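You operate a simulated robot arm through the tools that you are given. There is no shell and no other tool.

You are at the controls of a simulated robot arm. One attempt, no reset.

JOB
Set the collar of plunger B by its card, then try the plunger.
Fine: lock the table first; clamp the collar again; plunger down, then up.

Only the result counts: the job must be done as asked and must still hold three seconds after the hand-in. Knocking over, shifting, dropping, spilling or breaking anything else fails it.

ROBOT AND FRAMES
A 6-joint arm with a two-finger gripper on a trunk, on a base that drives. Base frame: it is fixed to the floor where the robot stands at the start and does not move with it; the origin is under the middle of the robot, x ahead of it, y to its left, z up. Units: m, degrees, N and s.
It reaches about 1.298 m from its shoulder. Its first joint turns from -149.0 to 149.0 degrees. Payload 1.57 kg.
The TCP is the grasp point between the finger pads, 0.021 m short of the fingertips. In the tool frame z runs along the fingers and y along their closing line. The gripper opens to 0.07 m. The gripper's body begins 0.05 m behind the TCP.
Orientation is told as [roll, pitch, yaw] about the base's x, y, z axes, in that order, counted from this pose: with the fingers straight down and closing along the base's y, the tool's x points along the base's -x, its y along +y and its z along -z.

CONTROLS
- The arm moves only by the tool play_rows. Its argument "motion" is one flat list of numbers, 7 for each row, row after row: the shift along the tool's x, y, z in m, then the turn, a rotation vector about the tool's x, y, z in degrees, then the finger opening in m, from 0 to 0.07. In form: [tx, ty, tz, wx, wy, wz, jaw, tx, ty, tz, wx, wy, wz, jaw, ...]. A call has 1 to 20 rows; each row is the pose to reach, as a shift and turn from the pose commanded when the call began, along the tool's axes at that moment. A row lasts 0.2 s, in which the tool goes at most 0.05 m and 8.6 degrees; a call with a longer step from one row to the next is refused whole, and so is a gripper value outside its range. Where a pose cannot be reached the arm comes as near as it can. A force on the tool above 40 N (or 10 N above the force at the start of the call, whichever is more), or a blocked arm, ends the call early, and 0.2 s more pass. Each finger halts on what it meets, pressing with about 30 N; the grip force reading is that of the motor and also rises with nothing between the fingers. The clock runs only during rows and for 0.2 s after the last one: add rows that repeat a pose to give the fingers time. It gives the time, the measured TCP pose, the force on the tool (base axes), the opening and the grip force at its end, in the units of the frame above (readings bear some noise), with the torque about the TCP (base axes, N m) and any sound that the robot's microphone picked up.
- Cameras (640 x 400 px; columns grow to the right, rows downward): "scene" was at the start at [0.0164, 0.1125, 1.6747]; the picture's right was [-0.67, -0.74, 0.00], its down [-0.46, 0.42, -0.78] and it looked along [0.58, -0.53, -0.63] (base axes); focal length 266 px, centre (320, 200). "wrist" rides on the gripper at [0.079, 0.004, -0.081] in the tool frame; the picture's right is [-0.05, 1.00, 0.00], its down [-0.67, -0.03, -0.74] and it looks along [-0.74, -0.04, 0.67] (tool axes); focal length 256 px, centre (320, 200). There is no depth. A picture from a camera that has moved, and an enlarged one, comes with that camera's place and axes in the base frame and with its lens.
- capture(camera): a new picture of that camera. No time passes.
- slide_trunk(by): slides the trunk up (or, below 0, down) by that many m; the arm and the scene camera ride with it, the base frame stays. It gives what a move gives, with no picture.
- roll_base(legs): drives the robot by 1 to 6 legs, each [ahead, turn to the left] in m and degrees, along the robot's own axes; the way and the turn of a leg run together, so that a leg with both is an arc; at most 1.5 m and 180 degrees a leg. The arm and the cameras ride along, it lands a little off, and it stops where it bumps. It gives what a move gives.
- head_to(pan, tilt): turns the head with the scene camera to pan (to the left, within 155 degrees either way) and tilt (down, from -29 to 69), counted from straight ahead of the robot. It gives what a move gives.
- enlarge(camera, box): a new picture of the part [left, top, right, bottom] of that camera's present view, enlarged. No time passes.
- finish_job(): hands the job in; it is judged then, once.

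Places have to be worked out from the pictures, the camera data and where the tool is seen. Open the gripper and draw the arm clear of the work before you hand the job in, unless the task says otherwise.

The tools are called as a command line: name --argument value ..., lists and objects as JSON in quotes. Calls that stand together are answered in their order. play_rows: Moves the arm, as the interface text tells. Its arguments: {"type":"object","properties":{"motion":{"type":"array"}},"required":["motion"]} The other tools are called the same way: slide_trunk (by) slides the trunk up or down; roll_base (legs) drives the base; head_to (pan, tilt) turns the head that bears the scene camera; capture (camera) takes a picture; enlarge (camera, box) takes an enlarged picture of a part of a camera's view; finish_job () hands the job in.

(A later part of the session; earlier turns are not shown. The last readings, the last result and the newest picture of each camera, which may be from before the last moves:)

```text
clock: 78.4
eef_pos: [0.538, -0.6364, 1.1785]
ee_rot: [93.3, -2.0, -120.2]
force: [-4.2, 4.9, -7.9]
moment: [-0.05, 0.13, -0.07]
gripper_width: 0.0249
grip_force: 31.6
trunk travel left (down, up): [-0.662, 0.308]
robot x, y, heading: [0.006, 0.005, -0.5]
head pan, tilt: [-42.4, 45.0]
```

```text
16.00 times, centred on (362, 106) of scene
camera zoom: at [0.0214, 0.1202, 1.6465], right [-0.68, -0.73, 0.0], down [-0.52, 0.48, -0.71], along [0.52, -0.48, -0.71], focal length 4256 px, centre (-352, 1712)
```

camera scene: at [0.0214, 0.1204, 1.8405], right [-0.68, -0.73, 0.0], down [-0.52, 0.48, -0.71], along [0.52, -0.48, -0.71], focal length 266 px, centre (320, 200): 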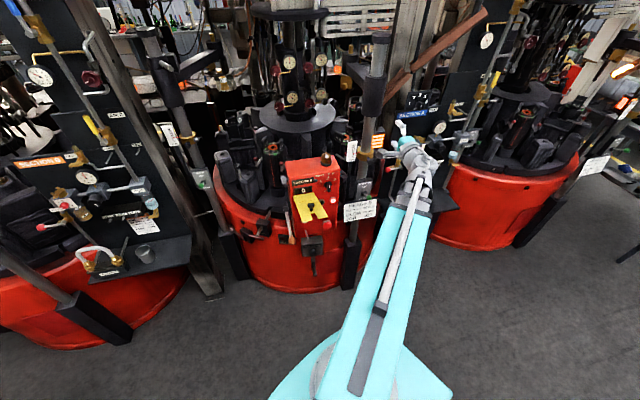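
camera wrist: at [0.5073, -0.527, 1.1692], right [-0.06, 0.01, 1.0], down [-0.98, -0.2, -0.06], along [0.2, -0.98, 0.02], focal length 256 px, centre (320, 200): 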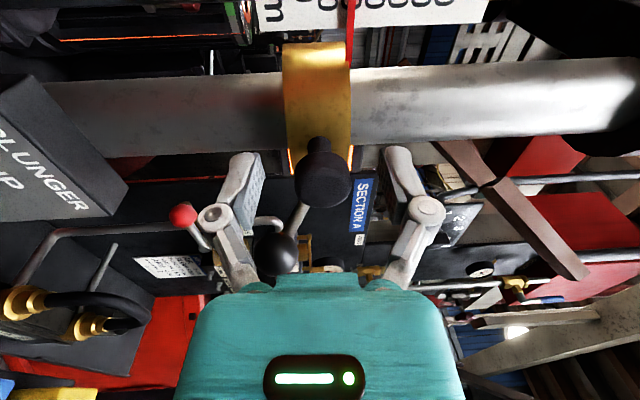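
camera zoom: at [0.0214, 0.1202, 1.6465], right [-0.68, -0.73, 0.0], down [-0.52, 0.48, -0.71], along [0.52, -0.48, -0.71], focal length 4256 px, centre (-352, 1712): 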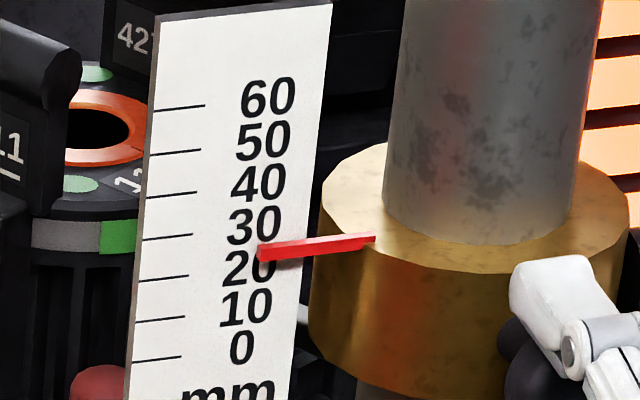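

The collar follows the knob: apparent reading went from 18.7 to 23.9 (about +5.2 mm; the constant offset looks like parallax). I lift another 5 mm.

slide_trunk --by 0.005

enlarge --camera "scene" --box '[350, 98, 374, 113]'

enlarge --camera "wrist" --box '[260, 0, 420, 100]'

```text
clock: 78.9
eef_pos: [0.5375, -0.6369, 1.1833]
ee_rot: [93.2, -1.8, -120.2]
force: [-4.2, 4.5, -6.9]
moment: [-0.06, 0.15, -0.03]
gripper_width: 0.0249
grip_force: 32.2
trunk travel left (down, up): [-0.667, 0.303]
robot x, y, heading: [0.0067, 0.0021, -0.1]
head pan, tilt: [-42.4, 45.0]
```

```text
16.00 times, centred on (362, 106) of scene
camera zoom: at [0.0213, 0.1205, 1.6516], right [-0.68, -0.73, 0.0], down [-0.52, 0.48, -0.71], along [0.52, -0.48, -0.71], focal length 4256 px, centre (-352, 1712)
```

zoom: 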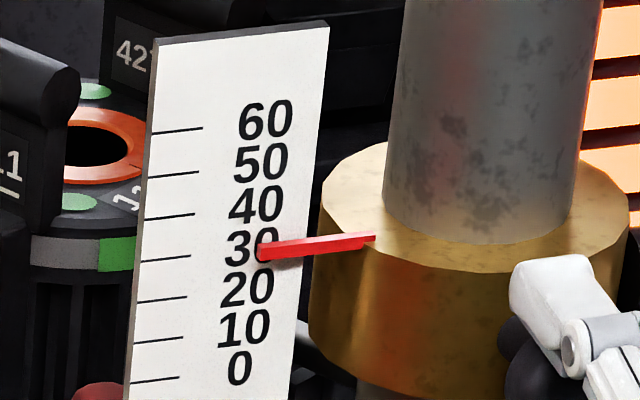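

```text
4.00 times, centred on (340, 50) of wrist
camera zoom: at [0.507, -0.5268, 1.1795], right [-0.06, 0.01, 1.0], down [-0.98, -0.2, -0.06], along [0.2, -0.98, 0.02], focal length 1024 px, centre (240, 800)
```

zoom: 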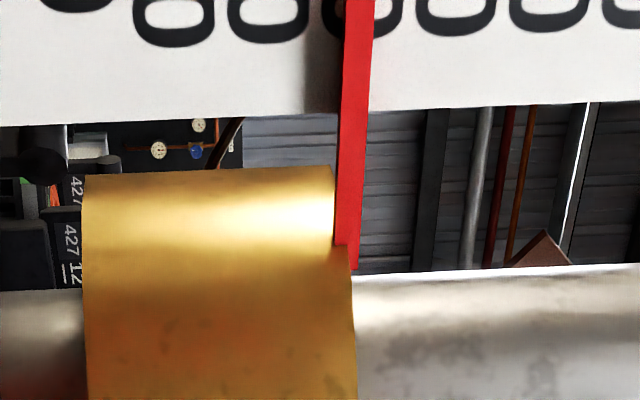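

The wrist camera is nearly level with the pointer, so it shows the reading with little parallax. I zoom there for a precise reading.

enlarge --camera "wrist" --box '[270, 0, 350, 50]'

enlarge --camera "wrist" --box '[330, 0, 410, 50]'

```text
8.00 times, centred on (310, 25) of wrist
camera zoom: at [0.507, -0.5268, 1.1795], right [-0.06, 0.01, 1.0], down [-0.98, -0.2, -0.06], along [0.2, -0.98, 0.02], focal length 2048 px, centre (400, 1600)
```

zoom: 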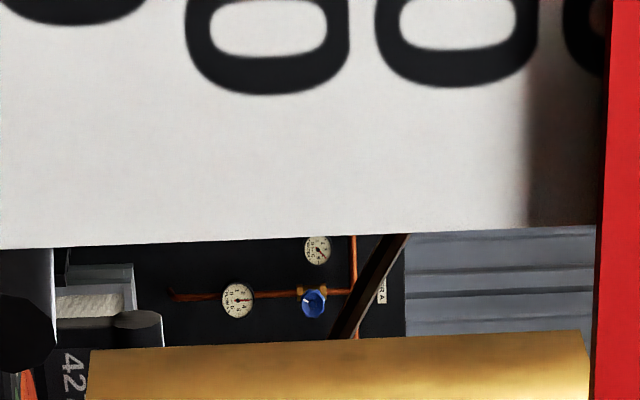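

```text
8.00 times, centred on (370, 25) of wrist
camera zoom: at [0.507, -0.5268, 1.1795], right [-0.06, 0.01, 1.0], down [-0.98, -0.2, -0.06], along [0.2, -0.98, 0.02], focal length 2048 px, centre (-80, 1600)
```

zoom: 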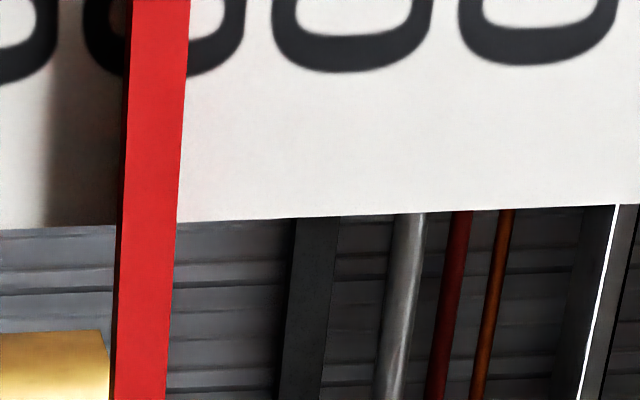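

The reading is now ≈29.7 mm (pointer essentially centred on 30). I open the fingers slightly and check whether the collar stays put by itself.

play_rows --motion '[0, 0, 0, 0, 0, 0, 0.03, 0, 0, 0, 0, 0, 0, 0.035, 0, 0, 0, 0, 0, 0, 0.035]'

enlarge --camera "wrist" --box '[330, 0, 410, 50]'

enlarge --camera "scene" --box '[350, 98, 374, 113]'

```text
clock: 79.7
eef_pos: [0.5362, -0.6374, 1.1822]
ee_rot: [93.4, -1.8, -120.2]
force: [0.0, -0.4, 0.4]
moment: [-0.02, 0.01, -0.01]
gripper_width: 0.0349
grip_force: 0.1
trunk travel left (down, up): [-0.667, 0.303]
robot x, y, heading: [0.0039, 0.0098, -0.2]
head pan, tilt: [-42.4, 45.0]
```

```text
8.00 times, centred on (370, 25) of wrist
camera zoom: at [0.5072, -0.527, 1.1792], right [-0.06, 0.01, 1.0], down [-0.98, -0.2, -0.06], along [0.2, -0.98, 0.02], focal length 2048 px, centre (-80, 1600)
```

zoom: 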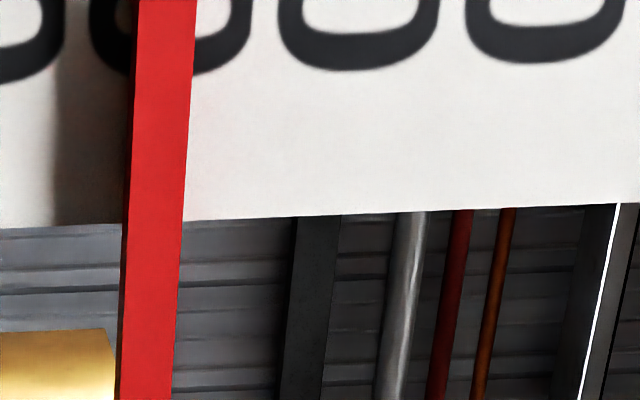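

```text
16.00 times, centred on (362, 106) of scene
camera zoom: at [0.0214, 0.1203, 1.6515], right [-0.68, -0.73, 0.0], down [-0.52, 0.48, -0.71], along [0.52, -0.48, -0.71], focal length 4256 px, centre (-352, 1712)
```

zoom: 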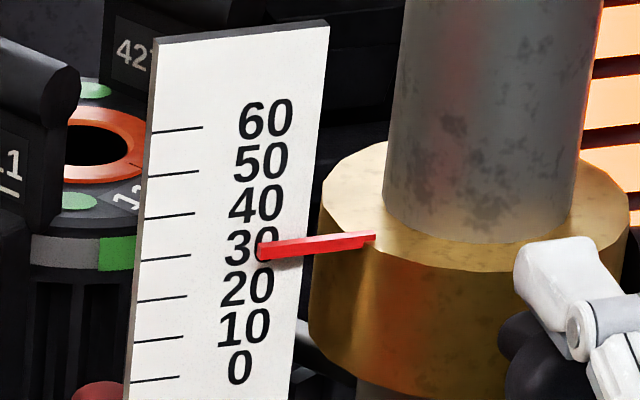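

The collar stays by friction, still ≈29.6–29.7. I open up, back out 8.5 cm, shift 4.6 cm right in front of the ball lever, and lower to its height (z≈1.157).

play_rows --motion '[0, 0, 0, 0, 0, 0, 0.05, 0, 0, -0.015, 0, 0, 0, 0.05, 0, 0, -0.03, 0, 0, 0, 0.05, 0, 0, -0.05, 0, 0, 0, 0.05, 0, 0, -0.07, 0, 0, 0, 0.05, 0, 0, -0.085, 0, 0, 0, 0.05, -0.015, 0, -0.085, 0, 0, 0, 0.05, -0.031, 0, -0.085, 0, 0, 0, 0.05, -0.0464, 0, -0.085, 0, 0, 0, 0.05, -0.0464, 0, -0.085, 0, 0, 0, 0.05]'

slide_trunk --by -0.025

capture --camera "wrist"

enlarge --camera "scene" --box '[330, 80, 430, 160]'

```text
clock: 81.9
eef_pos: [0.4424, -0.6341, 1.1846]
ee_rot: [94.0, -2.4, -120.5]
force: [-0.3, -0.7, 0.3]
moment: [-0.02, -0.01, 0.0]
gripper_width: 0.0503
grip_force: 0.0
out of reach, approached as far as the arm can: row 4, 5, 6, 7, 8, 9, 10
trunk travel left (down, up): [-0.667, 0.303]
robot x, y, heading: [0.0031, 0.0047, -0.2]
head pan, tilt: [-42.4, 45.0]
```

```text
clock: 82.6
eef_pos: [0.4428, -0.6344, 1.1606]
ee_rot: [94.0, -2.3, -120.3]
force: [0.0, -1.1, 0.3]
moment: [0.02, 0.0, 0.0]
gripper_width: 0.0501
grip_force: 0.0
trunk travel left (down, up): [-0.642, 0.328]
robot x, y, heading: [0.0076, 0.0084, -0.2]
head pan, tilt: [-42.4, 45.0]
```

```text
taken
camera wrist: at [0.4124, -0.524, 1.1547], right [-0.07, 0.02, 1.0], down [-0.98, -0.2, -0.06], along [0.2, -0.98, 0.04], focal length 256 px, centre (320, 200)
```

wrist: 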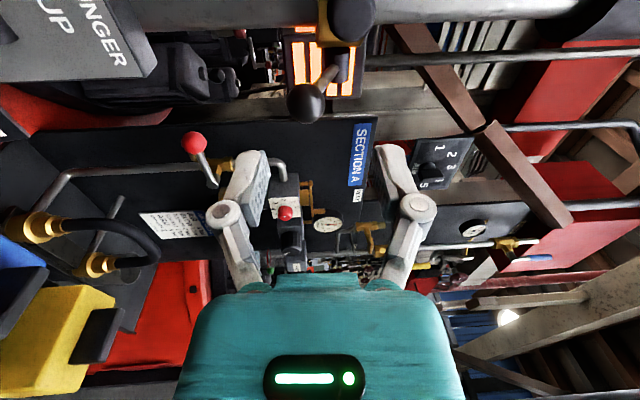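

```text
5.00 times, centred on (380, 120) of scene
camera zoom: at [0.0213, 0.1203, 1.6264], right [-0.68, -0.73, 0.0], down [-0.52, 0.48, -0.71], along [0.52, -0.48, -0.71], focal length 1330 px, centre (20, 600)
```

zoom: 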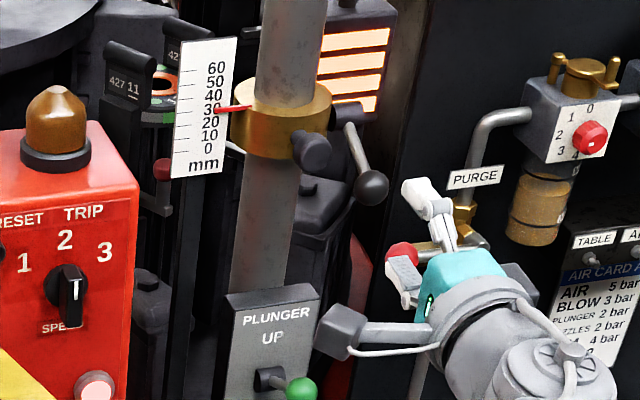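

The ball is confirmed at (0.509,-0.676,1.156), straight ahead 7.8 cm. I advance 6.9 cm to get it between the fingers.

play_rows --motion '[-0.002, 0, 0.015, 0, 0, 0, 0.05, -0.002, 0, 0.03, 0, 0, 0, 0.05, -0.002, 0, 0.045, 0, 0, 0, 0.05, -0.002, 0, 0.058, 0, 0, 0, 0.05, -0.002, 0, 0.069, 0, 0, 0, 0.05, -0.002, 0, 0.069, 0, 0, 0, 0.05]'

capture --camera "wrist"

enlarge --camera "scene" --box '[340, 90, 412, 140]'

```text
clock: 84.0
eef_pos: [0.501, -0.6704, 1.1611]
ee_rot: [94.1, -2.5, -120.5]
force: [0.1, 0.5, 0.2]
moment: [0.02, 0.0, 0.01]
gripper_width: 0.0501
grip_force: 0.1
out of reach, approached as far as the arm can: row 5, 6
trunk travel left (down, up): [-0.642, 0.328]
robot x, y, heading: [0.0119, 0.0073, -0.6]
head pan, tilt: [-42.4, 45.0]
```

```text
taken
camera wrist: at [0.4711, -0.56, 1.1549], right [-0.07, 0.03, 1.0], down [-0.98, -0.2, -0.06], along [0.2, -0.98, 0.04], focal length 256 px, centre (320, 200)
```

wrist: 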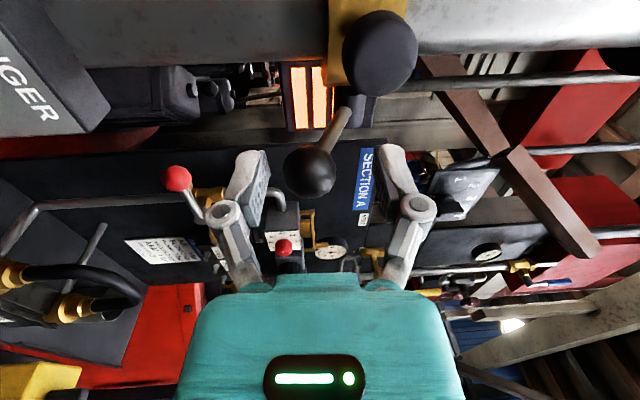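

```text
8.00 times, centred on (376, 115) of scene
camera zoom: at [0.0215, 0.1202, 1.6265], right [-0.68, -0.73, 0.0], down [-0.52, 0.48, -0.71], along [0.52, -0.48, -0.71], focal length 2128 px, centre (-128, 880)
```

zoom: 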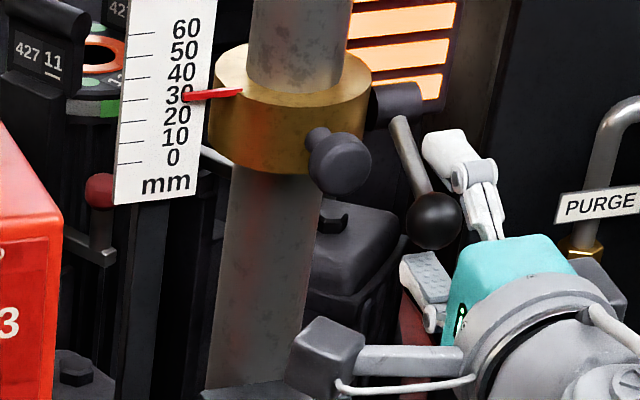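

The ball is between the fingers. I raise the trunk 2 cm so the lower finger starts lifting the lever.

slide_trunk --by 0.02

capture --camera "wrist"

enlarge --camera "scene" --box '[340, 92, 412, 142]'

```text
clock: 84.7
eef_pos: [0.5016, -0.6705, 1.1813]
ee_rot: [94.0, -2.3, -120.4]
force: [-0.1, -0.4, -3.6]
moment: [0.0, 0.03, -0.04]
gripper_width: 0.0521
grip_force: 1.6
trunk travel left (down, up): [-0.662, 0.308]
robot x, y, heading: [0.0086, 0.0057, -0.3]
head pan, tilt: [-42.4, 45.0]
```

```text
taken
camera wrist: at [0.4711, -0.5602, 1.1748], right [-0.07, 0.03, 1.0], down [-0.98, -0.2, -0.06], along [0.2, -0.98, 0.04], focal length 256 px, centre (320, 200)
```

wrist: 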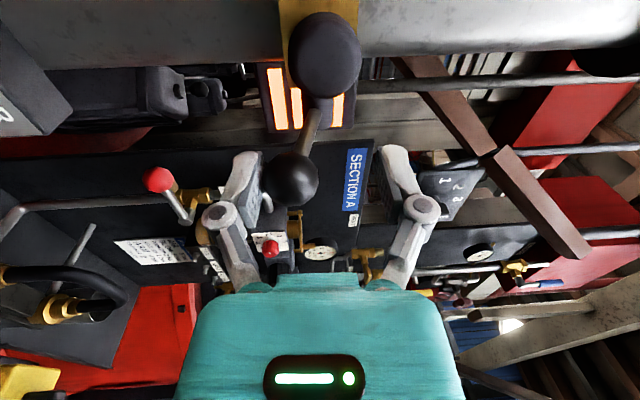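

```text
8.00 times, centred on (376, 117) of scene
camera zoom: at [0.0216, 0.12, 1.6466], right [-0.68, -0.73, 0.0], down [-0.52, 0.48, -0.71], along [0.52, -0.48, -0.71], focal length 2128 px, centre (-128, 864)
```

zoom: 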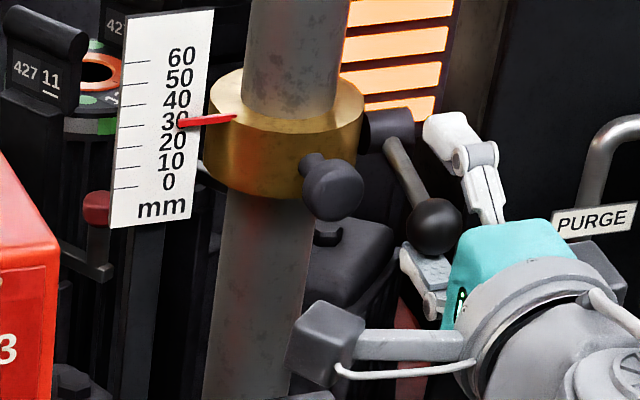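

The lower finger is now lifting the ball with little force and the collar hasn't moved. I raise another 2 cm.

slide_trunk --by 0.02

capture --camera "wrist"

enlarge --camera "scene" --box '[340, 96, 412, 146]'

```text
clock: 85.3
eef_pos: [0.5003, -0.67, 1.2009]
ee_rot: [94.1, -2.5, -120.3]
force: [-0.6, -0.4, -0.3]
moment: [0.0, 0.0, 0.01]
gripper_width: 0.0501
grip_force: 0.2
trunk travel left (down, up): [-0.682, 0.288]
robot x, y, heading: [0.0057, 0.0068, -0.4]
head pan, tilt: [-42.4, 45.0]
```

```text
taken
camera wrist: at [0.4711, -0.56, 1.195], right [-0.07, 0.03, 1.0], down [-0.98, -0.2, -0.06], along [0.2, -0.98, 0.04], focal length 256 px, centre (320, 200)
```

wrist: 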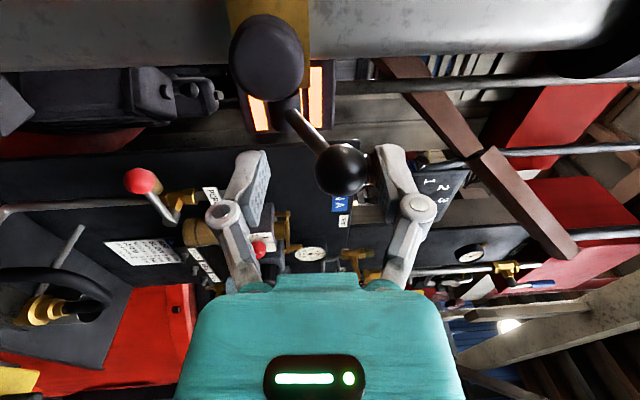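

```text
8.00 times, centred on (376, 121) of scene
camera zoom: at [0.0214, 0.1202, 1.6666], right [-0.68, -0.73, 0.0], down [-0.52, 0.48, -0.71], along [0.52, -0.48, -0.71], focal length 2128 px, centre (-128, 832)
```

zoom: 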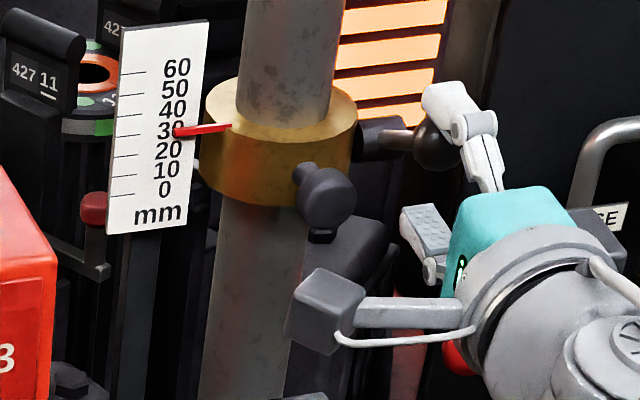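

The lever has snapped up. I raise 1 cm more to be sure it is free to reach its stop, then check the ball position and pointer precisely.

slide_trunk --by 0.01

capture --camera "wrist"

enlarge --camera "scene" --box '[348, 102, 372, 117]'

enlarge --camera "scene" --box '[340, 96, 412, 146]'

```text
clock: 85.9
eef_pos: [0.5022, -0.6685, 1.2104]
ee_rot: [94.1, -2.4, -120.4]
force: [-1.0, 0.8, -0.5]
moment: [0.01, -0.01, 0.01]
gripper_width: 0.0499
grip_force: 0.0
trunk travel left (down, up): [-0.692, 0.278]
robot x, y, heading: [0.0081, 0.0062, -0.5]
head pan, tilt: [-42.4, 45.0]
```

```text
taken
camera wrist: at [0.471, -0.56, 1.2049], right [-0.07, 0.03, 1.0], down [-0.98, -0.2, -0.06], along [0.2, -0.98, 0.04], focal length 256 px, centre (320, 200)
```

wrist: 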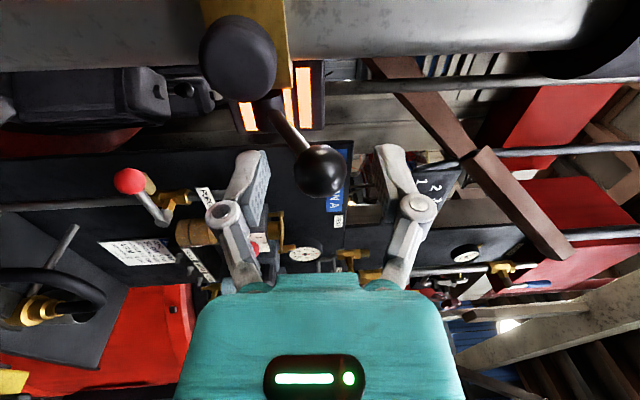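

```text
16.00 times, centred on (360, 110) of scene
camera zoom: at [0.0215, 0.1202, 1.6765], right [-0.68, -0.73, 0.0], down [-0.52, 0.48, -0.71], along [0.52, -0.48, -0.71], focal length 4256 px, centre (-320, 1648)
```

zoom: 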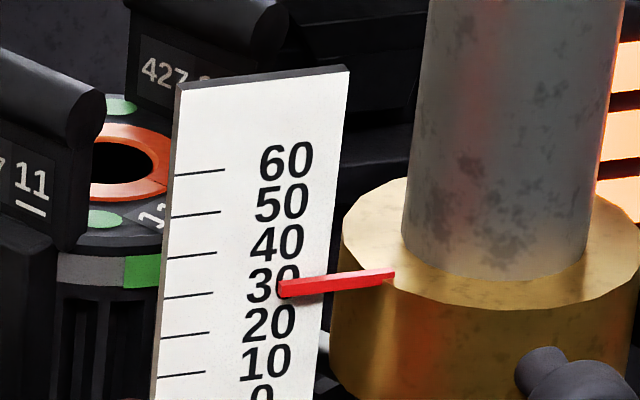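

```text
8.00 times, centred on (376, 121) of scene
camera zoom: at [0.0215, 0.1202, 1.6765], right [-0.68, -0.73, 0.0], down [-0.52, 0.48, -0.71], along [0.52, -0.48, -0.71], focal length 2128 px, centre (-128, 832)
```

zoom: 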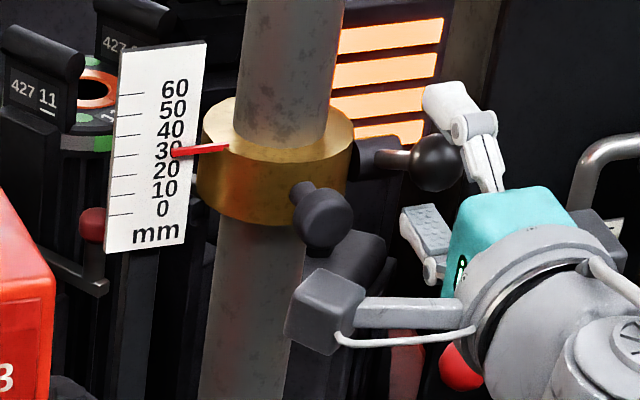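

The clamp lever is at its upper stop and the pointer still sits at 30. Next the plunger lever: I back out, shift left, and lower to its ball at about (0.50,-0.618,1.0).

play_rows --motion '[0, 0, -0.015, 0, 0, 0, 0.05, 0, 0, -0.03, 0, 0, 0, 0.05, 0, 0, -0.05, 0, 0, 0, 0.05, 0, 0, -0.07, 0, 0, 0, 0.05, 0, 0, -0.09, 0, 0, 0, 0.055, 0, 0, -0.1, 0, 0, 0, 0.055, 0.014, 0, -0.103, 0, 0, 0, 0.055, 0.028, 0, -0.106, 0, 0, 0, 0.055, 0.043, 0, -0.108, 0, 0, 0, 0.055, 0.043, 0, -0.108, 0, 0, 0, 0.055]'

enlarge --camera "scene" --box '[330, 90, 410, 150]'

slide_trunk --by -0.15

capture --camera "wrist"

capture --camera "scene"

```text
clock: 88.1
eef_pos: [0.4298, -0.5791, 1.2101]
ee_rot: [93.9, -2.4, -120.3]
force: [0.2, -0.3, -0.2]
moment: [0.0, -0.03, 0.01]
gripper_width: 0.055
grip_force: 0.1
out of reach, approached as far as the arm can: row 4, 5, 6, 7, 8, 9, 10
trunk travel left (down, up): [-0.692, 0.278]
robot x, y, heading: [0.0093, 0.0041, -0.5]
head pan, tilt: [-42.4, 45.0]
```

```text
6.67 times, centred on (370, 120) of scene
camera zoom: at [0.0214, 0.1204, 1.6765], right [-0.68, -0.73, 0.0], down [-0.52, 0.48, -0.71], along [0.52, -0.48, -0.71], focal length 1773 px, centre (-13, 733)
```

zoom: 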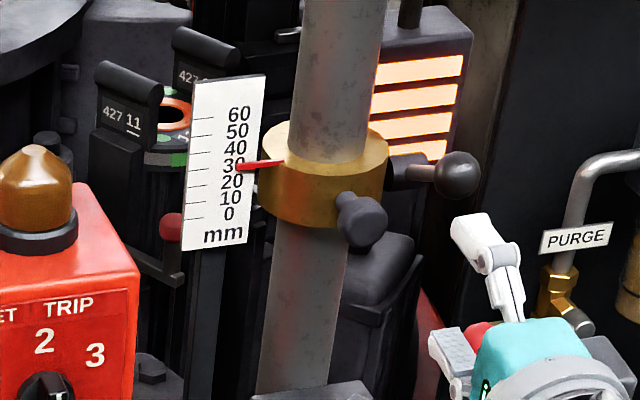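

```text
clock: 89.9
eef_pos: [0.4302, -0.579, 1.06]
ee_rot: [93.9, -2.3, -120.4]
force: [-0.3, 0.3, -0.3]
moment: [-0.02, -0.01, -0.02]
gripper_width: 0.0549
grip_force: 0.0
trunk travel left (down, up): [-0.542, 0.428]
robot x, y, heading: [0.01, 0.0047, -0.5]
head pan, tilt: [-42.4, 45.0]
```

```text
taken
camera wrist: at [0.4001, -0.4689, 1.0548], right [-0.07, 0.02, 1.0], down [-0.98, -0.2, -0.06], along [0.2, -0.98, 0.04], focal length 256 px, centre (320, 200)
```

wrist: 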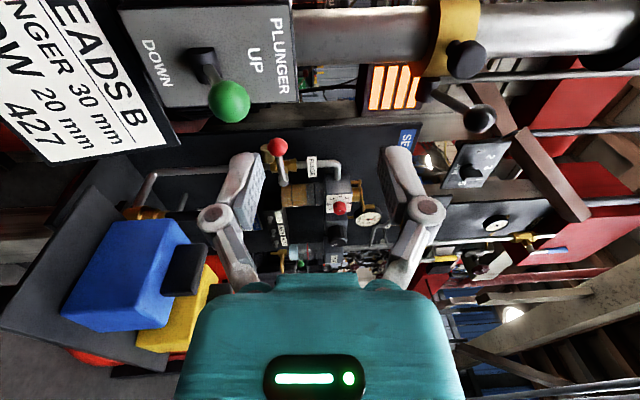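

```text
taken
camera scene: at [0.0213, 0.1203, 1.5265], right [-0.68, -0.73, 0.0], down [-0.52, 0.48, -0.71], along [0.52, -0.48, -0.71], focal length 266 px, centre (320, 200)
```

scene: 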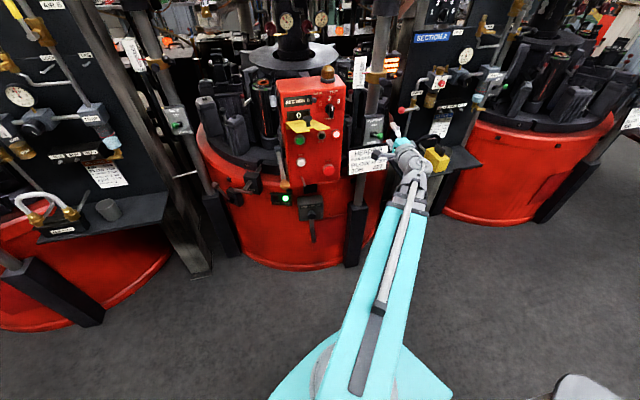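

The lever's green ball is at (0.50,-0.619,1.005), in the UP position. I lower to its height and then advance 7.1 cm to straddle it.

slide_trunk --by -0.055

play_rows --motion '[0.001, 0, 0.015, 0, 0, 0, 0.055, 0.001, 0, 0.03, 0, 0, 0, 0.055, 0.001, 0, 0.045, 0, 0, 0, 0.055, 0.001, 0, 0.059, 0, 0, 0, 0.055, 0.001, 0, 0.071, 0, 0, 0, 0.055, 0.001, 0, 0.071, 0, 0, 0, 0.055]'

capture --camera "wrist"

enlarge --camera "scene" --box '[335, 85, 431, 160]'

```text
clock: 90.8
eef_pos: [0.4299, -0.5787, 1.0051]
ee_rot: [93.8, -2.4, -120.4]
force: [0.0, 0.3, 0.3]
moment: [-0.01, 0.0, -0.03]
gripper_width: 0.0548
grip_force: 0.2
trunk travel left (down, up): [-0.487, 0.483]
robot x, y, heading: [0.009, 0.0055, -0.5]
head pan, tilt: [-42.4, 45.0]
```

```text
clock: 92.2
eef_pos: [0.4924, -0.6146, 1.005]
ee_rot: [94.1, -2.5, -120.3]
force: [-0.3, 0.1, 0.3]
moment: [-0.02, 0.01, 0.02]
gripper_width: 0.0548
grip_force: 0.2
out of reach, approached as far as the arm can: row 4, 5, 6
trunk travel left (down, up): [-0.487, 0.483]
robot x, y, heading: [0.0096, 0.0048, -0.4]
head pan, tilt: [-42.4, 45.0]
```

```text
taken
camera wrist: at [0.4617, -0.5047, 0.9999], right [-0.07, 0.03, 1.0], down [-0.98, -0.2, -0.06], along [0.2, -0.98, 0.04], focal length 256 px, centre (320, 200)
```

wrist: 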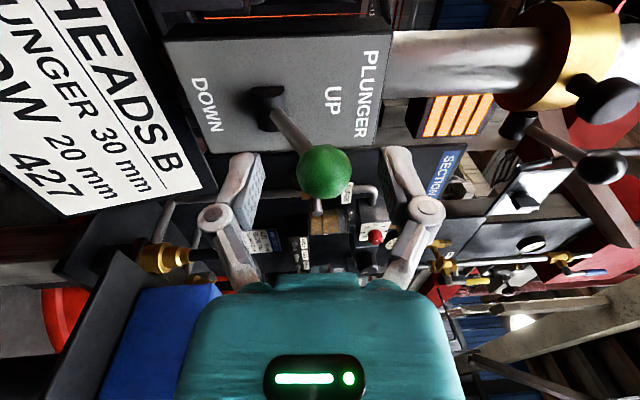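

```text
5.33 times, centred on (383, 122) of scene
camera zoom: at [0.0215, 0.1202, 1.4715], right [-0.68, -0.73, 0.0], down [-0.52, 0.48, -0.71], along [0.52, -0.48, -0.71], focal length 1419 px, centre (-16, 613)
```

zoom: 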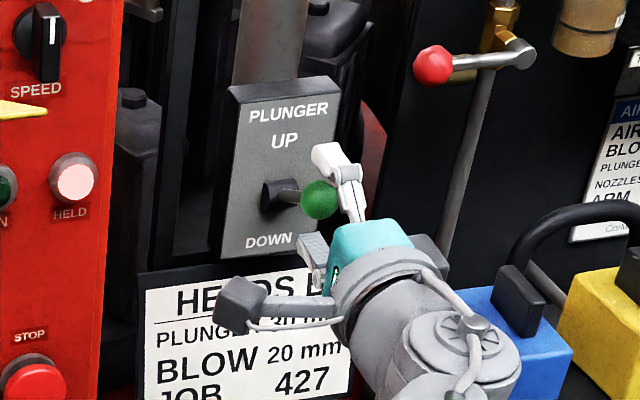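

The ball is centred between the fingers. I tilt the head up to keep the plunger sleeve in view and push the lever down with the trunk: 3 cm first.

head_to --pan -48 --tilt 20

enlarge --camera "scene" --box '[200, 60, 440, 260]'

slide_trunk --by -0.03

capture --camera "wrist"

enlarge --camera "scene" --box '[200, 60, 440, 260]'

```text
clock: 93.1
eef_pos: [0.4917, -0.6141, 1.0069]
ee_rot: [94.0, -2.4, -120.4]
force: [0.2, -0.1, -0.1]
moment: [-0.03, 0.0, 0.02]
gripper_width: 0.0549
grip_force: 0.2
trunk travel left (down, up): [-0.487, 0.483]
robot x, y, heading: [0.0092, 0.0012, -0.7]
head pan, tilt: [-48.0, 20.0]
```

```text
2.00 times, centred on (320, 160) of scene
camera zoom: at [0.0236, 0.1059, 1.5101], right [-0.75, -0.67, 0.0], down [-0.23, 0.26, -0.94], along [0.62, -0.7, -0.34], focal length 532 px, centre (320, 280)
```

zoom: 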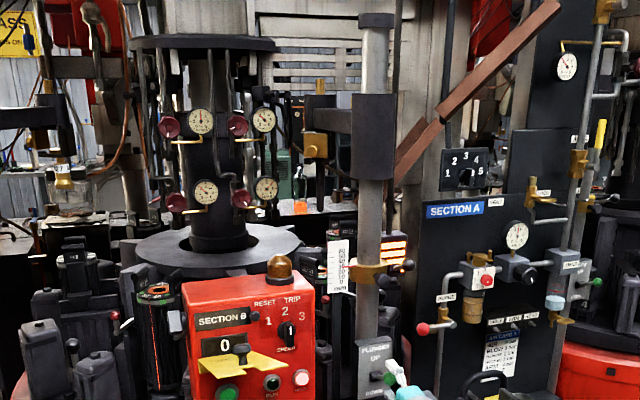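

```text
clock: 93.9
eef_pos: [0.4919, -0.6144, 0.9751]
ee_rot: [94.1, -2.4, -120.4]
force: [-0.2, -0.1, 0.3]
moment: [0.02, -0.03, 0.02]
gripper_width: 0.056
grip_force: 1.0
trunk travel left (down, up): [-0.457, 0.513]
robot x, y, heading: [0.0094, 0.0062, -0.2]
head pan, tilt: [-48.0, 20.0]
```

```text
taken
camera wrist: at [0.4615, -0.5046, 0.9699], right [-0.07, 0.03, 1.0], down [-0.98, -0.2, -0.06], along [0.2, -0.98, 0.04], focal length 256 px, centre (320, 200)
```

wrist: 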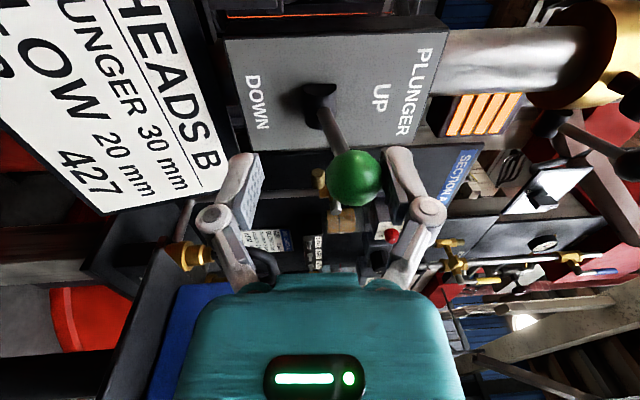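

```text
2.00 times, centred on (320, 160) of scene
camera zoom: at [0.0235, 0.106, 1.4801], right [-0.75, -0.66, 0.0], down [-0.23, 0.26, -0.94], along [0.62, -0.7, -0.34], focal length 532 px, centre (320, 280)
```

zoom: 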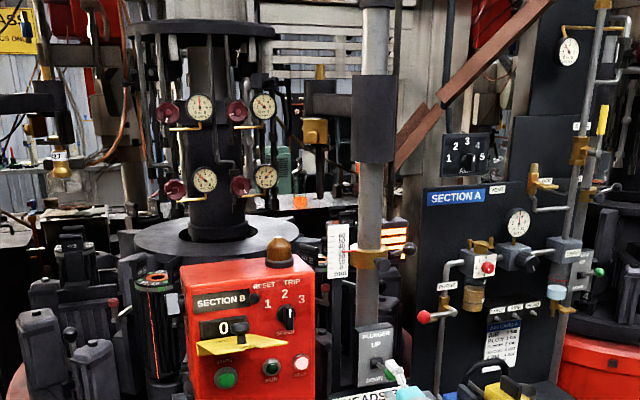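

The lever is partly down. I go down another 2 cm to take it over centre.

slide_trunk --by -0.02

capture --camera "wrist"

enlarge --camera "scene" --box '[200, 60, 440, 260]'

```text
clock: 94.5
eef_pos: [0.4922, -0.615, 0.9546]
ee_rot: [94.1, -2.5, -120.5]
force: [0.3, -0.8, 0.5]
moment: [0.0, 0.03, -0.02]
gripper_width: 0.0551
grip_force: 0.1
trunk travel left (down, up): [-0.437, 0.533]
robot x, y, heading: [0.0066, 0.0055, -0.4]
head pan, tilt: [-48.0, 20.0]
```

```text
taken
camera wrist: at [0.4616, -0.5047, 0.9498], right [-0.07, 0.03, 1.0], down [-0.98, -0.2, -0.06], along [0.2, -0.98, 0.04], focal length 256 px, centre (320, 200)
```

wrist: 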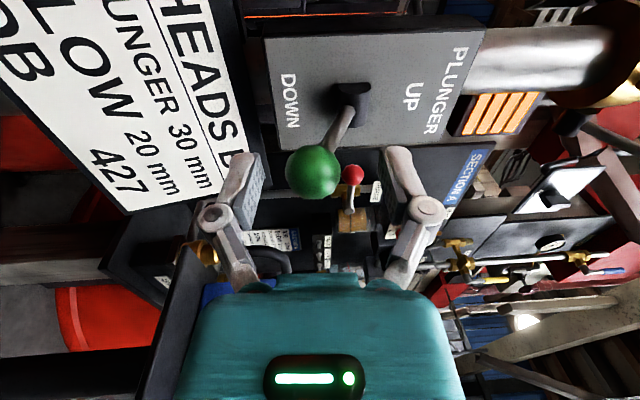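

```text
2.00 times, centred on (320, 160) of scene
camera zoom: at [0.0236, 0.1059, 1.4601], right [-0.75, -0.66, 0.0], down [-0.23, 0.26, -0.94], along [0.62, -0.7, -0.34], focal length 532 px, centre (320, 280)
```

zoom: 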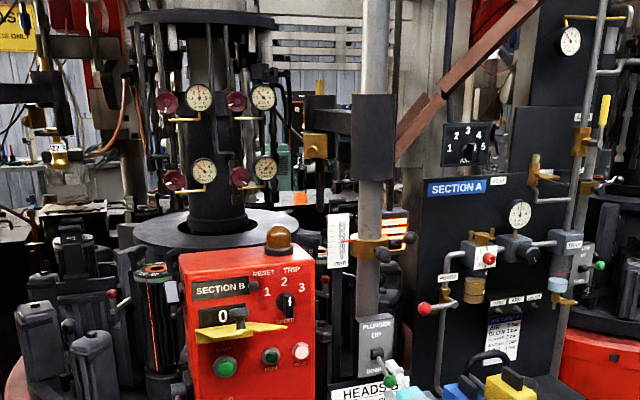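

The lever has gone over to DOWN and the sleeve is starting to descend. I hold still for a couple of seconds and watch it.

play_rows --motion '[0, 0, 0, 0, 0, 0, 0.055, 0, 0, 0, 0, 0, 0, 0.055, 0, 0, 0, 0, 0, 0, 0.055, 0, 0, 0, 0, 0, 0, 0.055, 0, 0, 0, 0, 0, 0, 0.055, 0, 0, 0, 0, 0, 0, 0.055, 0, 0, 0, 0, 0, 0, 0.055, 0, 0, 0, 0, 0, 0, 0.055, 0, 0, 0, 0, 0, 0, 0.055, 0, 0, 0, 0, 0, 0, 0.055]'

enlarge --camera "scene" --box '[200, 60, 440, 260]'

enlarge --camera "scene" --box '[350, 120, 420, 190]'

```text
clock: 96.8
eef_pos: [0.4917, -0.6149, 0.955]
ee_rot: [94.1, -2.4, -120.5]
force: [-0.2, 0.0, 0.2]
moment: [0.01, 0.0, 0.01]
gripper_width: 0.0549
grip_force: 0.0
trunk travel left (down, up): [-0.437, 0.533]
robot x, y, heading: [0.0076, 0.0059, -0.4]
head pan, tilt: [-48.0, 20.0]
```

```text
2.00 times, centred on (320, 160) of scene
camera zoom: at [0.0236, 0.1059, 1.4602], right [-0.75, -0.66, 0.0], down [-0.23, 0.26, -0.94], along [0.62, -0.7, -0.34], focal length 532 px, centre (320, 280)
```

zoom: 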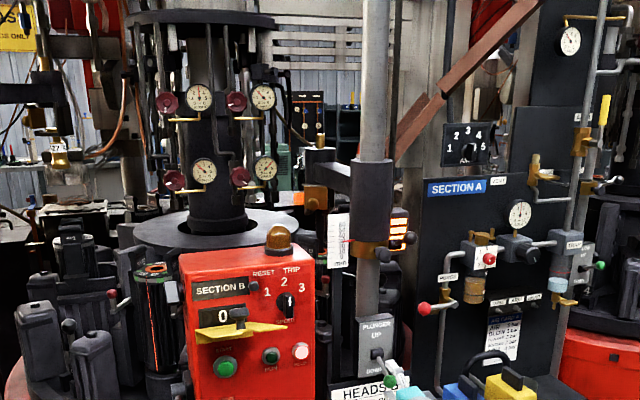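

```text
5.71 times, centred on (385, 155) of scene
camera zoom: at [0.0236, 0.1059, 1.4602], right [-0.75, -0.66, 0.0], down [-0.23, 0.26, -0.94], along [0.62, -0.7, -0.34], focal length 1520 px, centre (-51, 457)
```

zoom: 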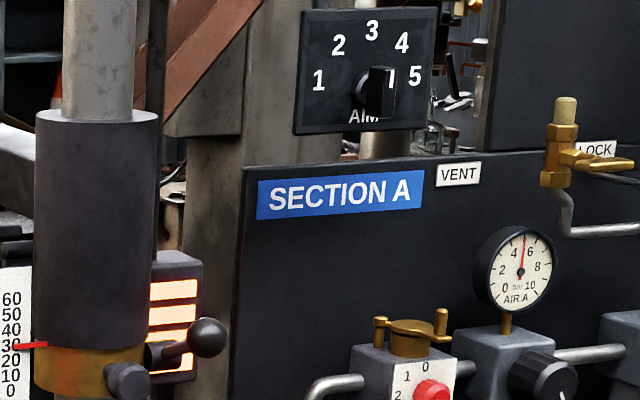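

The plunger is down, resting on the collar. I check closely that the collar has held at 30.

enlarge --camera "scene" --box '[340, 160, 380, 200]'

enlarge --camera "scene" --box '[300, 120, 380, 180]'

```text
10.00 times, centred on (360, 180) of scene
camera zoom: at [0.0236, 0.1059, 1.4602], right [-0.75, -0.66, 0.0], down [-0.23, 0.26, -0.94], along [0.62, -0.7, -0.34], focal length 2660 px, centre (-80, 400)
```

zoom: 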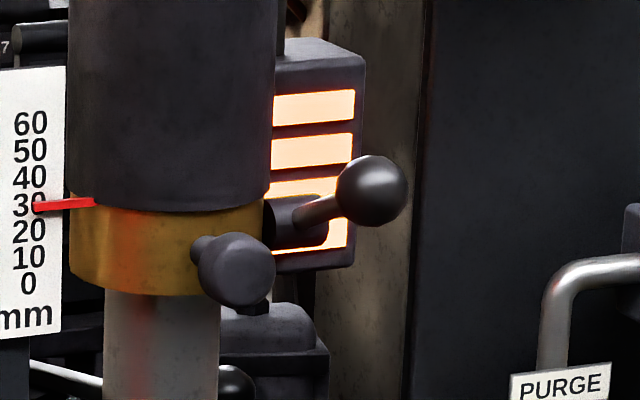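

```text
6.67 times, centred on (340, 150) of scene
camera zoom: at [0.0236, 0.1059, 1.4602], right [-0.75, -0.66, 0.0], down [-0.23, 0.26, -0.94], along [0.62, -0.7, -0.34], focal length 1773 px, centre (187, 533)
```

zoom: 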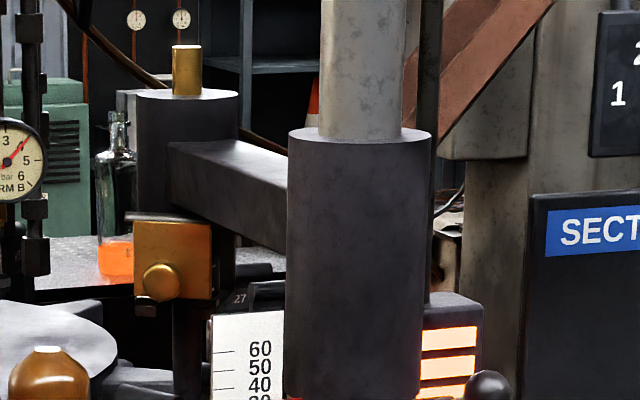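

The plunger stops on the collar and the pointer stays at 30. Now I lift the lever: trunk up 3 cm, then 2 cm.

slide_trunk --by 0.03

capture --camera "wrist"

slide_trunk --by 0.02

capture --camera "wrist"

enlarge --camera "scene" --box '[200, 60, 440, 260]'

```text
clock: 97.5
eef_pos: [0.4915, -0.6144, 0.9856]
ee_rot: [94.0, -2.4, -120.4]
force: [-1.1, -0.6, -3.1]
moment: [0.0, 0.02, 0.02]
gripper_width: 0.0571
grip_force: 1.9
trunk travel left (down, up): [-0.467, 0.503]
robot x, y, heading: [0.0085, 0.0061, 0.0]
head pan, tilt: [-48.0, 20.0]
```

```text
taken
camera wrist: at [0.4617, -0.5049, 0.9799], right [-0.07, 0.03, 1.0], down [-0.98, -0.2, -0.06], along [0.2, -0.98, 0.04], focal length 256 px, centre (320, 200)
```

wrist: 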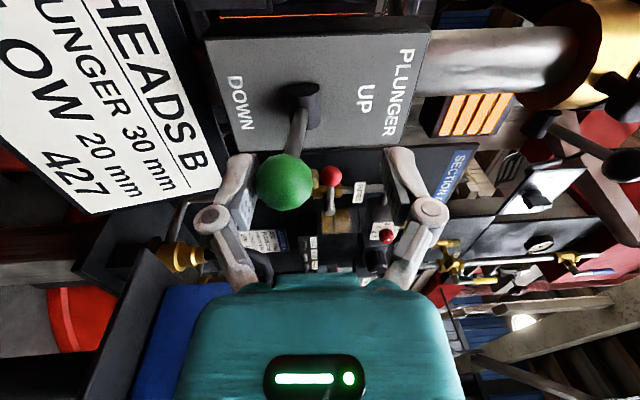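

```text
clock: 98.2
eef_pos: [0.4921, -0.6148, 1.0059]
ee_rot: [94.1, -2.4, -120.4]
force: [0.3, -0.2, -0.6]
moment: [0.03, 0.01, 0.0]
gripper_width: 0.0553
grip_force: 0.1
trunk travel left (down, up): [-0.487, 0.483]
robot x, y, heading: [0.0072, 0.0033, -0.2]
head pan, tilt: [-48.0, 20.0]
```

```text
taken
camera wrist: at [0.4616, -0.5047, 1.0], right [-0.07, 0.03, 1.0], down [-0.98, -0.2, -0.06], along [0.2, -0.98, 0.04], focal length 256 px, centre (320, 200)
```

wrist: 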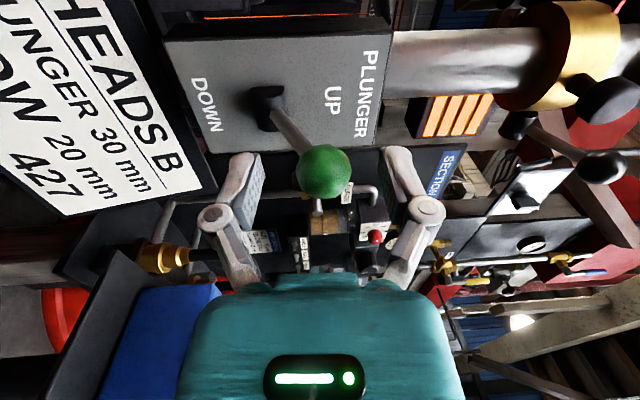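

```text
2.00 times, centred on (320, 160) of scene
camera zoom: at [0.0236, 0.1059, 1.5102], right [-0.75, -0.66, 0.0], down [-0.23, 0.26, -0.94], along [0.62, -0.7, -0.34], focal length 532 px, centre (320, 280)
```

zoom: 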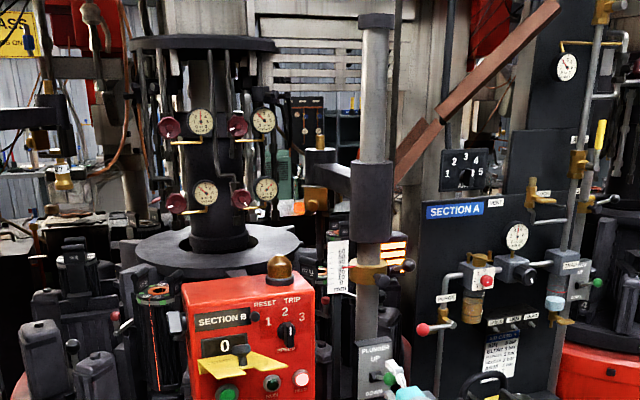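

The lever is back UP and the plunger has started rising. I open the fingers, back straight out and check the result.

play_rows --motion '[0, 0, -0.015, 0, 0, 0, 0.06, 0, 0, -0.03, 0, 0, 0, 0.06, 0, 0, -0.05, 0, 0, 0, 0.06, 0, 0, -0.07, 0, 0, 0, 0.06, 0, 0, -0.09, 0, 0, 0, 0.06, -0.01, 0, -0.1, 0, 0, 0, 0.06, -0.01, 0, -0.1, 0, 0, 0, 0.06, -0.01, 0, -0.1, 0, 0, 0, 0.06, -0.01, 0, -0.1, 0, 0, 0, 0.06]'

capture --camera "wrist"

enlarge --camera "scene" --box '[200, 60, 440, 260]'

enlarge --camera "scene" --box '[340, 165, 380, 205]'

```text
clock: 100.2
eef_pos: [0.4001, -0.5726, 1.006]
ee_rot: [94.1, -2.5, -120.5]
force: [-0.7, 0.3, 1.1]
moment: [0.02, 0.04, 0.01]
gripper_width: 0.06
grip_force: 0.2
out of reach, approached as far as the arm can: row 3, 4, 5, 6, 7, 8, 9
trunk travel left (down, up): [-0.487, 0.483]
robot x, y, heading: [0.0096, 0.0049, -0.3]
head pan, tilt: [-48.0, 20.0]
```

```text
taken
camera wrist: at [0.3704, -0.4621, 0.9998], right [-0.07, 0.03, 1.0], down [-0.98, -0.2, -0.06], along [0.2, -0.98, 0.04], focal length 256 px, centre (320, 200)
```

wrist: 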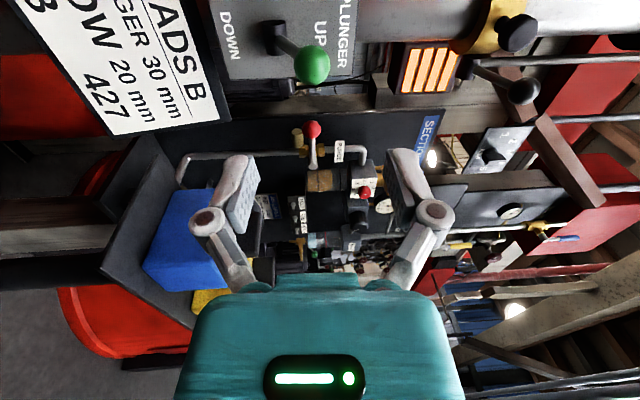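

```text
2.00 times, centred on (320, 160) of scene
camera zoom: at [0.0235, 0.1059, 1.5102], right [-0.75, -0.66, 0.0], down [-0.23, 0.26, -0.94], along [0.62, -0.7, -0.34], focal length 532 px, centre (320, 280)
```

zoom: 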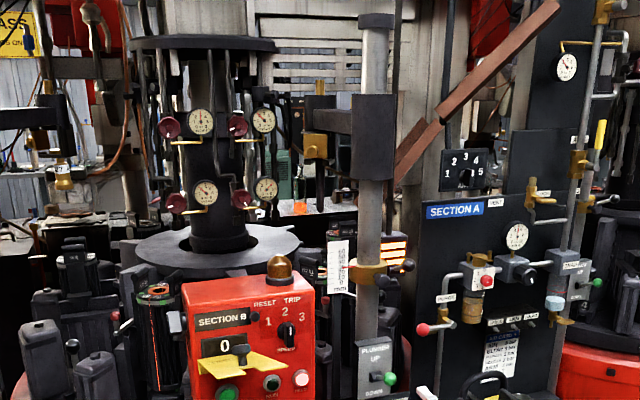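

```text
10.00 times, centred on (360, 185) of scene
camera zoom: at [0.0235, 0.1059, 1.5102], right [-0.75, -0.66, 0.0], down [-0.23, 0.26, -0.94], along [0.62, -0.7, -0.34], focal length 2660 px, centre (-80, 350)
```

zoom: 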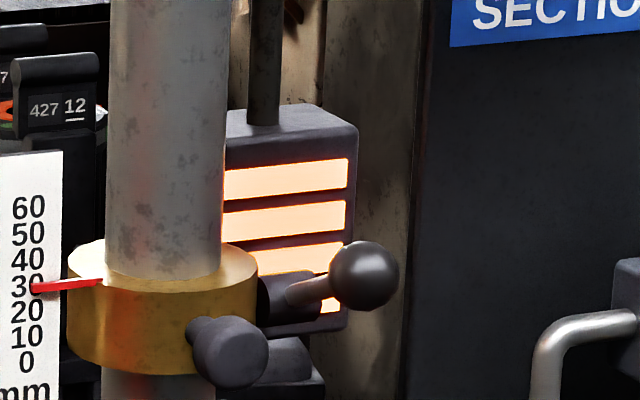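

The plunger is up again, the clamp lever is up, and the pointer shows 30. I take a last precise zoom of the scale and check the lock lamp.

enlarge --camera "scene" --box '[334, 178, 366, 198]'

head_to --pan -35 --tilt 40

capture --camera "scene"

```text
16.00 times, centred on (350, 188) of scene
camera zoom: at [0.0235, 0.1059, 1.5102], right [-0.75, -0.66, 0.0], down [-0.23, 0.26, -0.94], along [0.62, -0.7, -0.34], focal length 4256 px, centre (-160, 392)
```

zoom: 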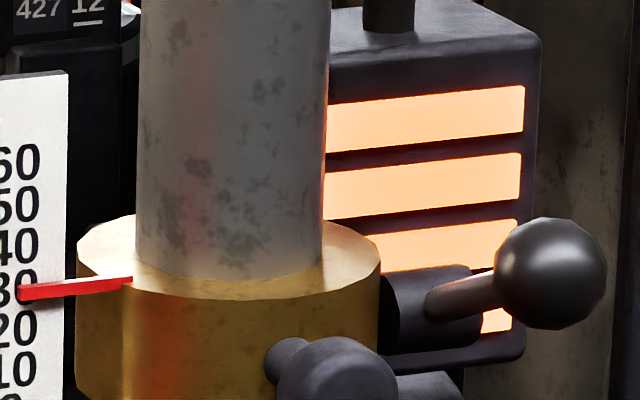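

```text
clock: 101.0
eef_pos: [0.4019, -0.5724, 1.0047]
ee_rot: [94.1, -2.5, -120.3]
force: [-0.8, 0.3, -0.3]
moment: [0.03, -0.02, -0.02]
gripper_width: 0.0603
grip_force: 0.0
trunk travel left (down, up): [-0.487, 0.483]
robot x, y, heading: [0.0045, 0.0025, -0.4]
head pan, tilt: [-35.0, 40.0]
```

```text
taken
camera scene: at [0.031, 0.1263, 1.4788], right [-0.58, -0.82, 0.0], down [-0.52, 0.37, -0.77], along [0.63, -0.44, -0.64], focal length 266 px, centre (320, 200)
```

scene: 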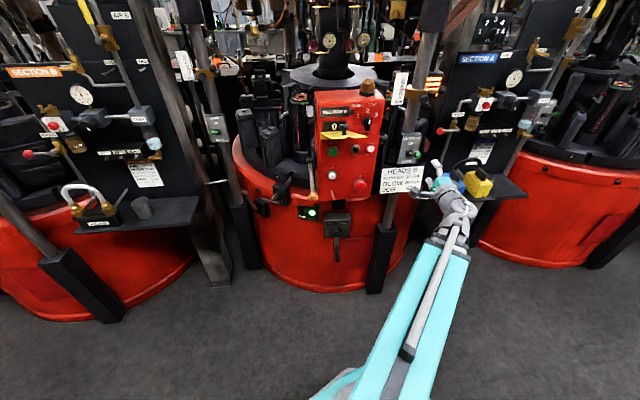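

SAFE is lit, the lock is in, the plunger is up and the collar is clamped at 30. To draw the arm well clear I'll back the base off; first I look behind the robot.

head_to --pan 150 --tilt 40

capture --camera "scene"

head_to --pan -150 --tilt 40

capture --camera "scene"

```text
clock: 103.8
eef_pos: [0.4011, -0.5722, 1.0047]
ee_rot: [94.1, -2.4, -120.3]
force: [-0.2, 0.3, 0.2]
moment: [0.02, -0.01, -0.02]
gripper_width: 0.0598
grip_force: 0.1
trunk travel left (down, up): [-0.487, 0.483]
robot x, y, heading: [0.0064, 0.0034, -0.2]
head pan, tilt: [150.0, 40.0]
```

```text
taken
camera scene: at [-0.1118, 0.2184, 1.4787], right [0.51, 0.86, 0.0], down [0.55, -0.32, -0.77], along [-0.66, 0.39, -0.64], focal length 266 px, centre (320, 200)
```

scene: 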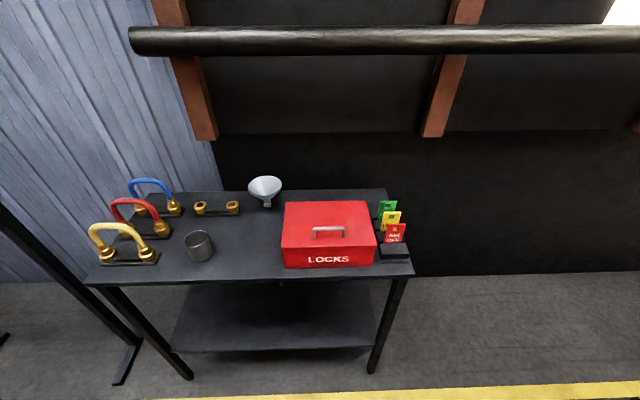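

```text
clock: 107.8
eef_pos: [0.4015, -0.5711, 1.0046]
ee_rot: [94.1, -2.6, -120.4]
force: [0.7, 0.7, 0.3]
moment: [-0.03, -0.05, -0.02]
gripper_width: 0.06
grip_force: 0.1
trunk travel left (down, up): [-0.487, 0.483]
robot x, y, heading: [0.0038, 0.0042, -0.6]
head pan, tilt: [-150.0, 40.0]
```

```text
taken
camera scene: at [-0.1122, 0.1333, 1.4787], right [-0.5, 0.87, 0.0], down [0.56, 0.32, -0.77], along [-0.67, -0.38, -0.64], focal length 266 px, centre (320, 200)
```

scene: 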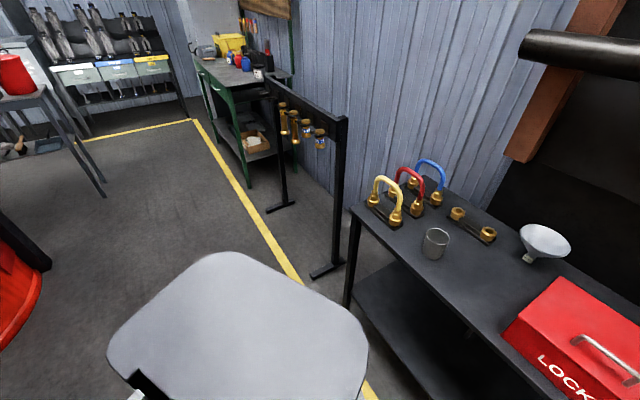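

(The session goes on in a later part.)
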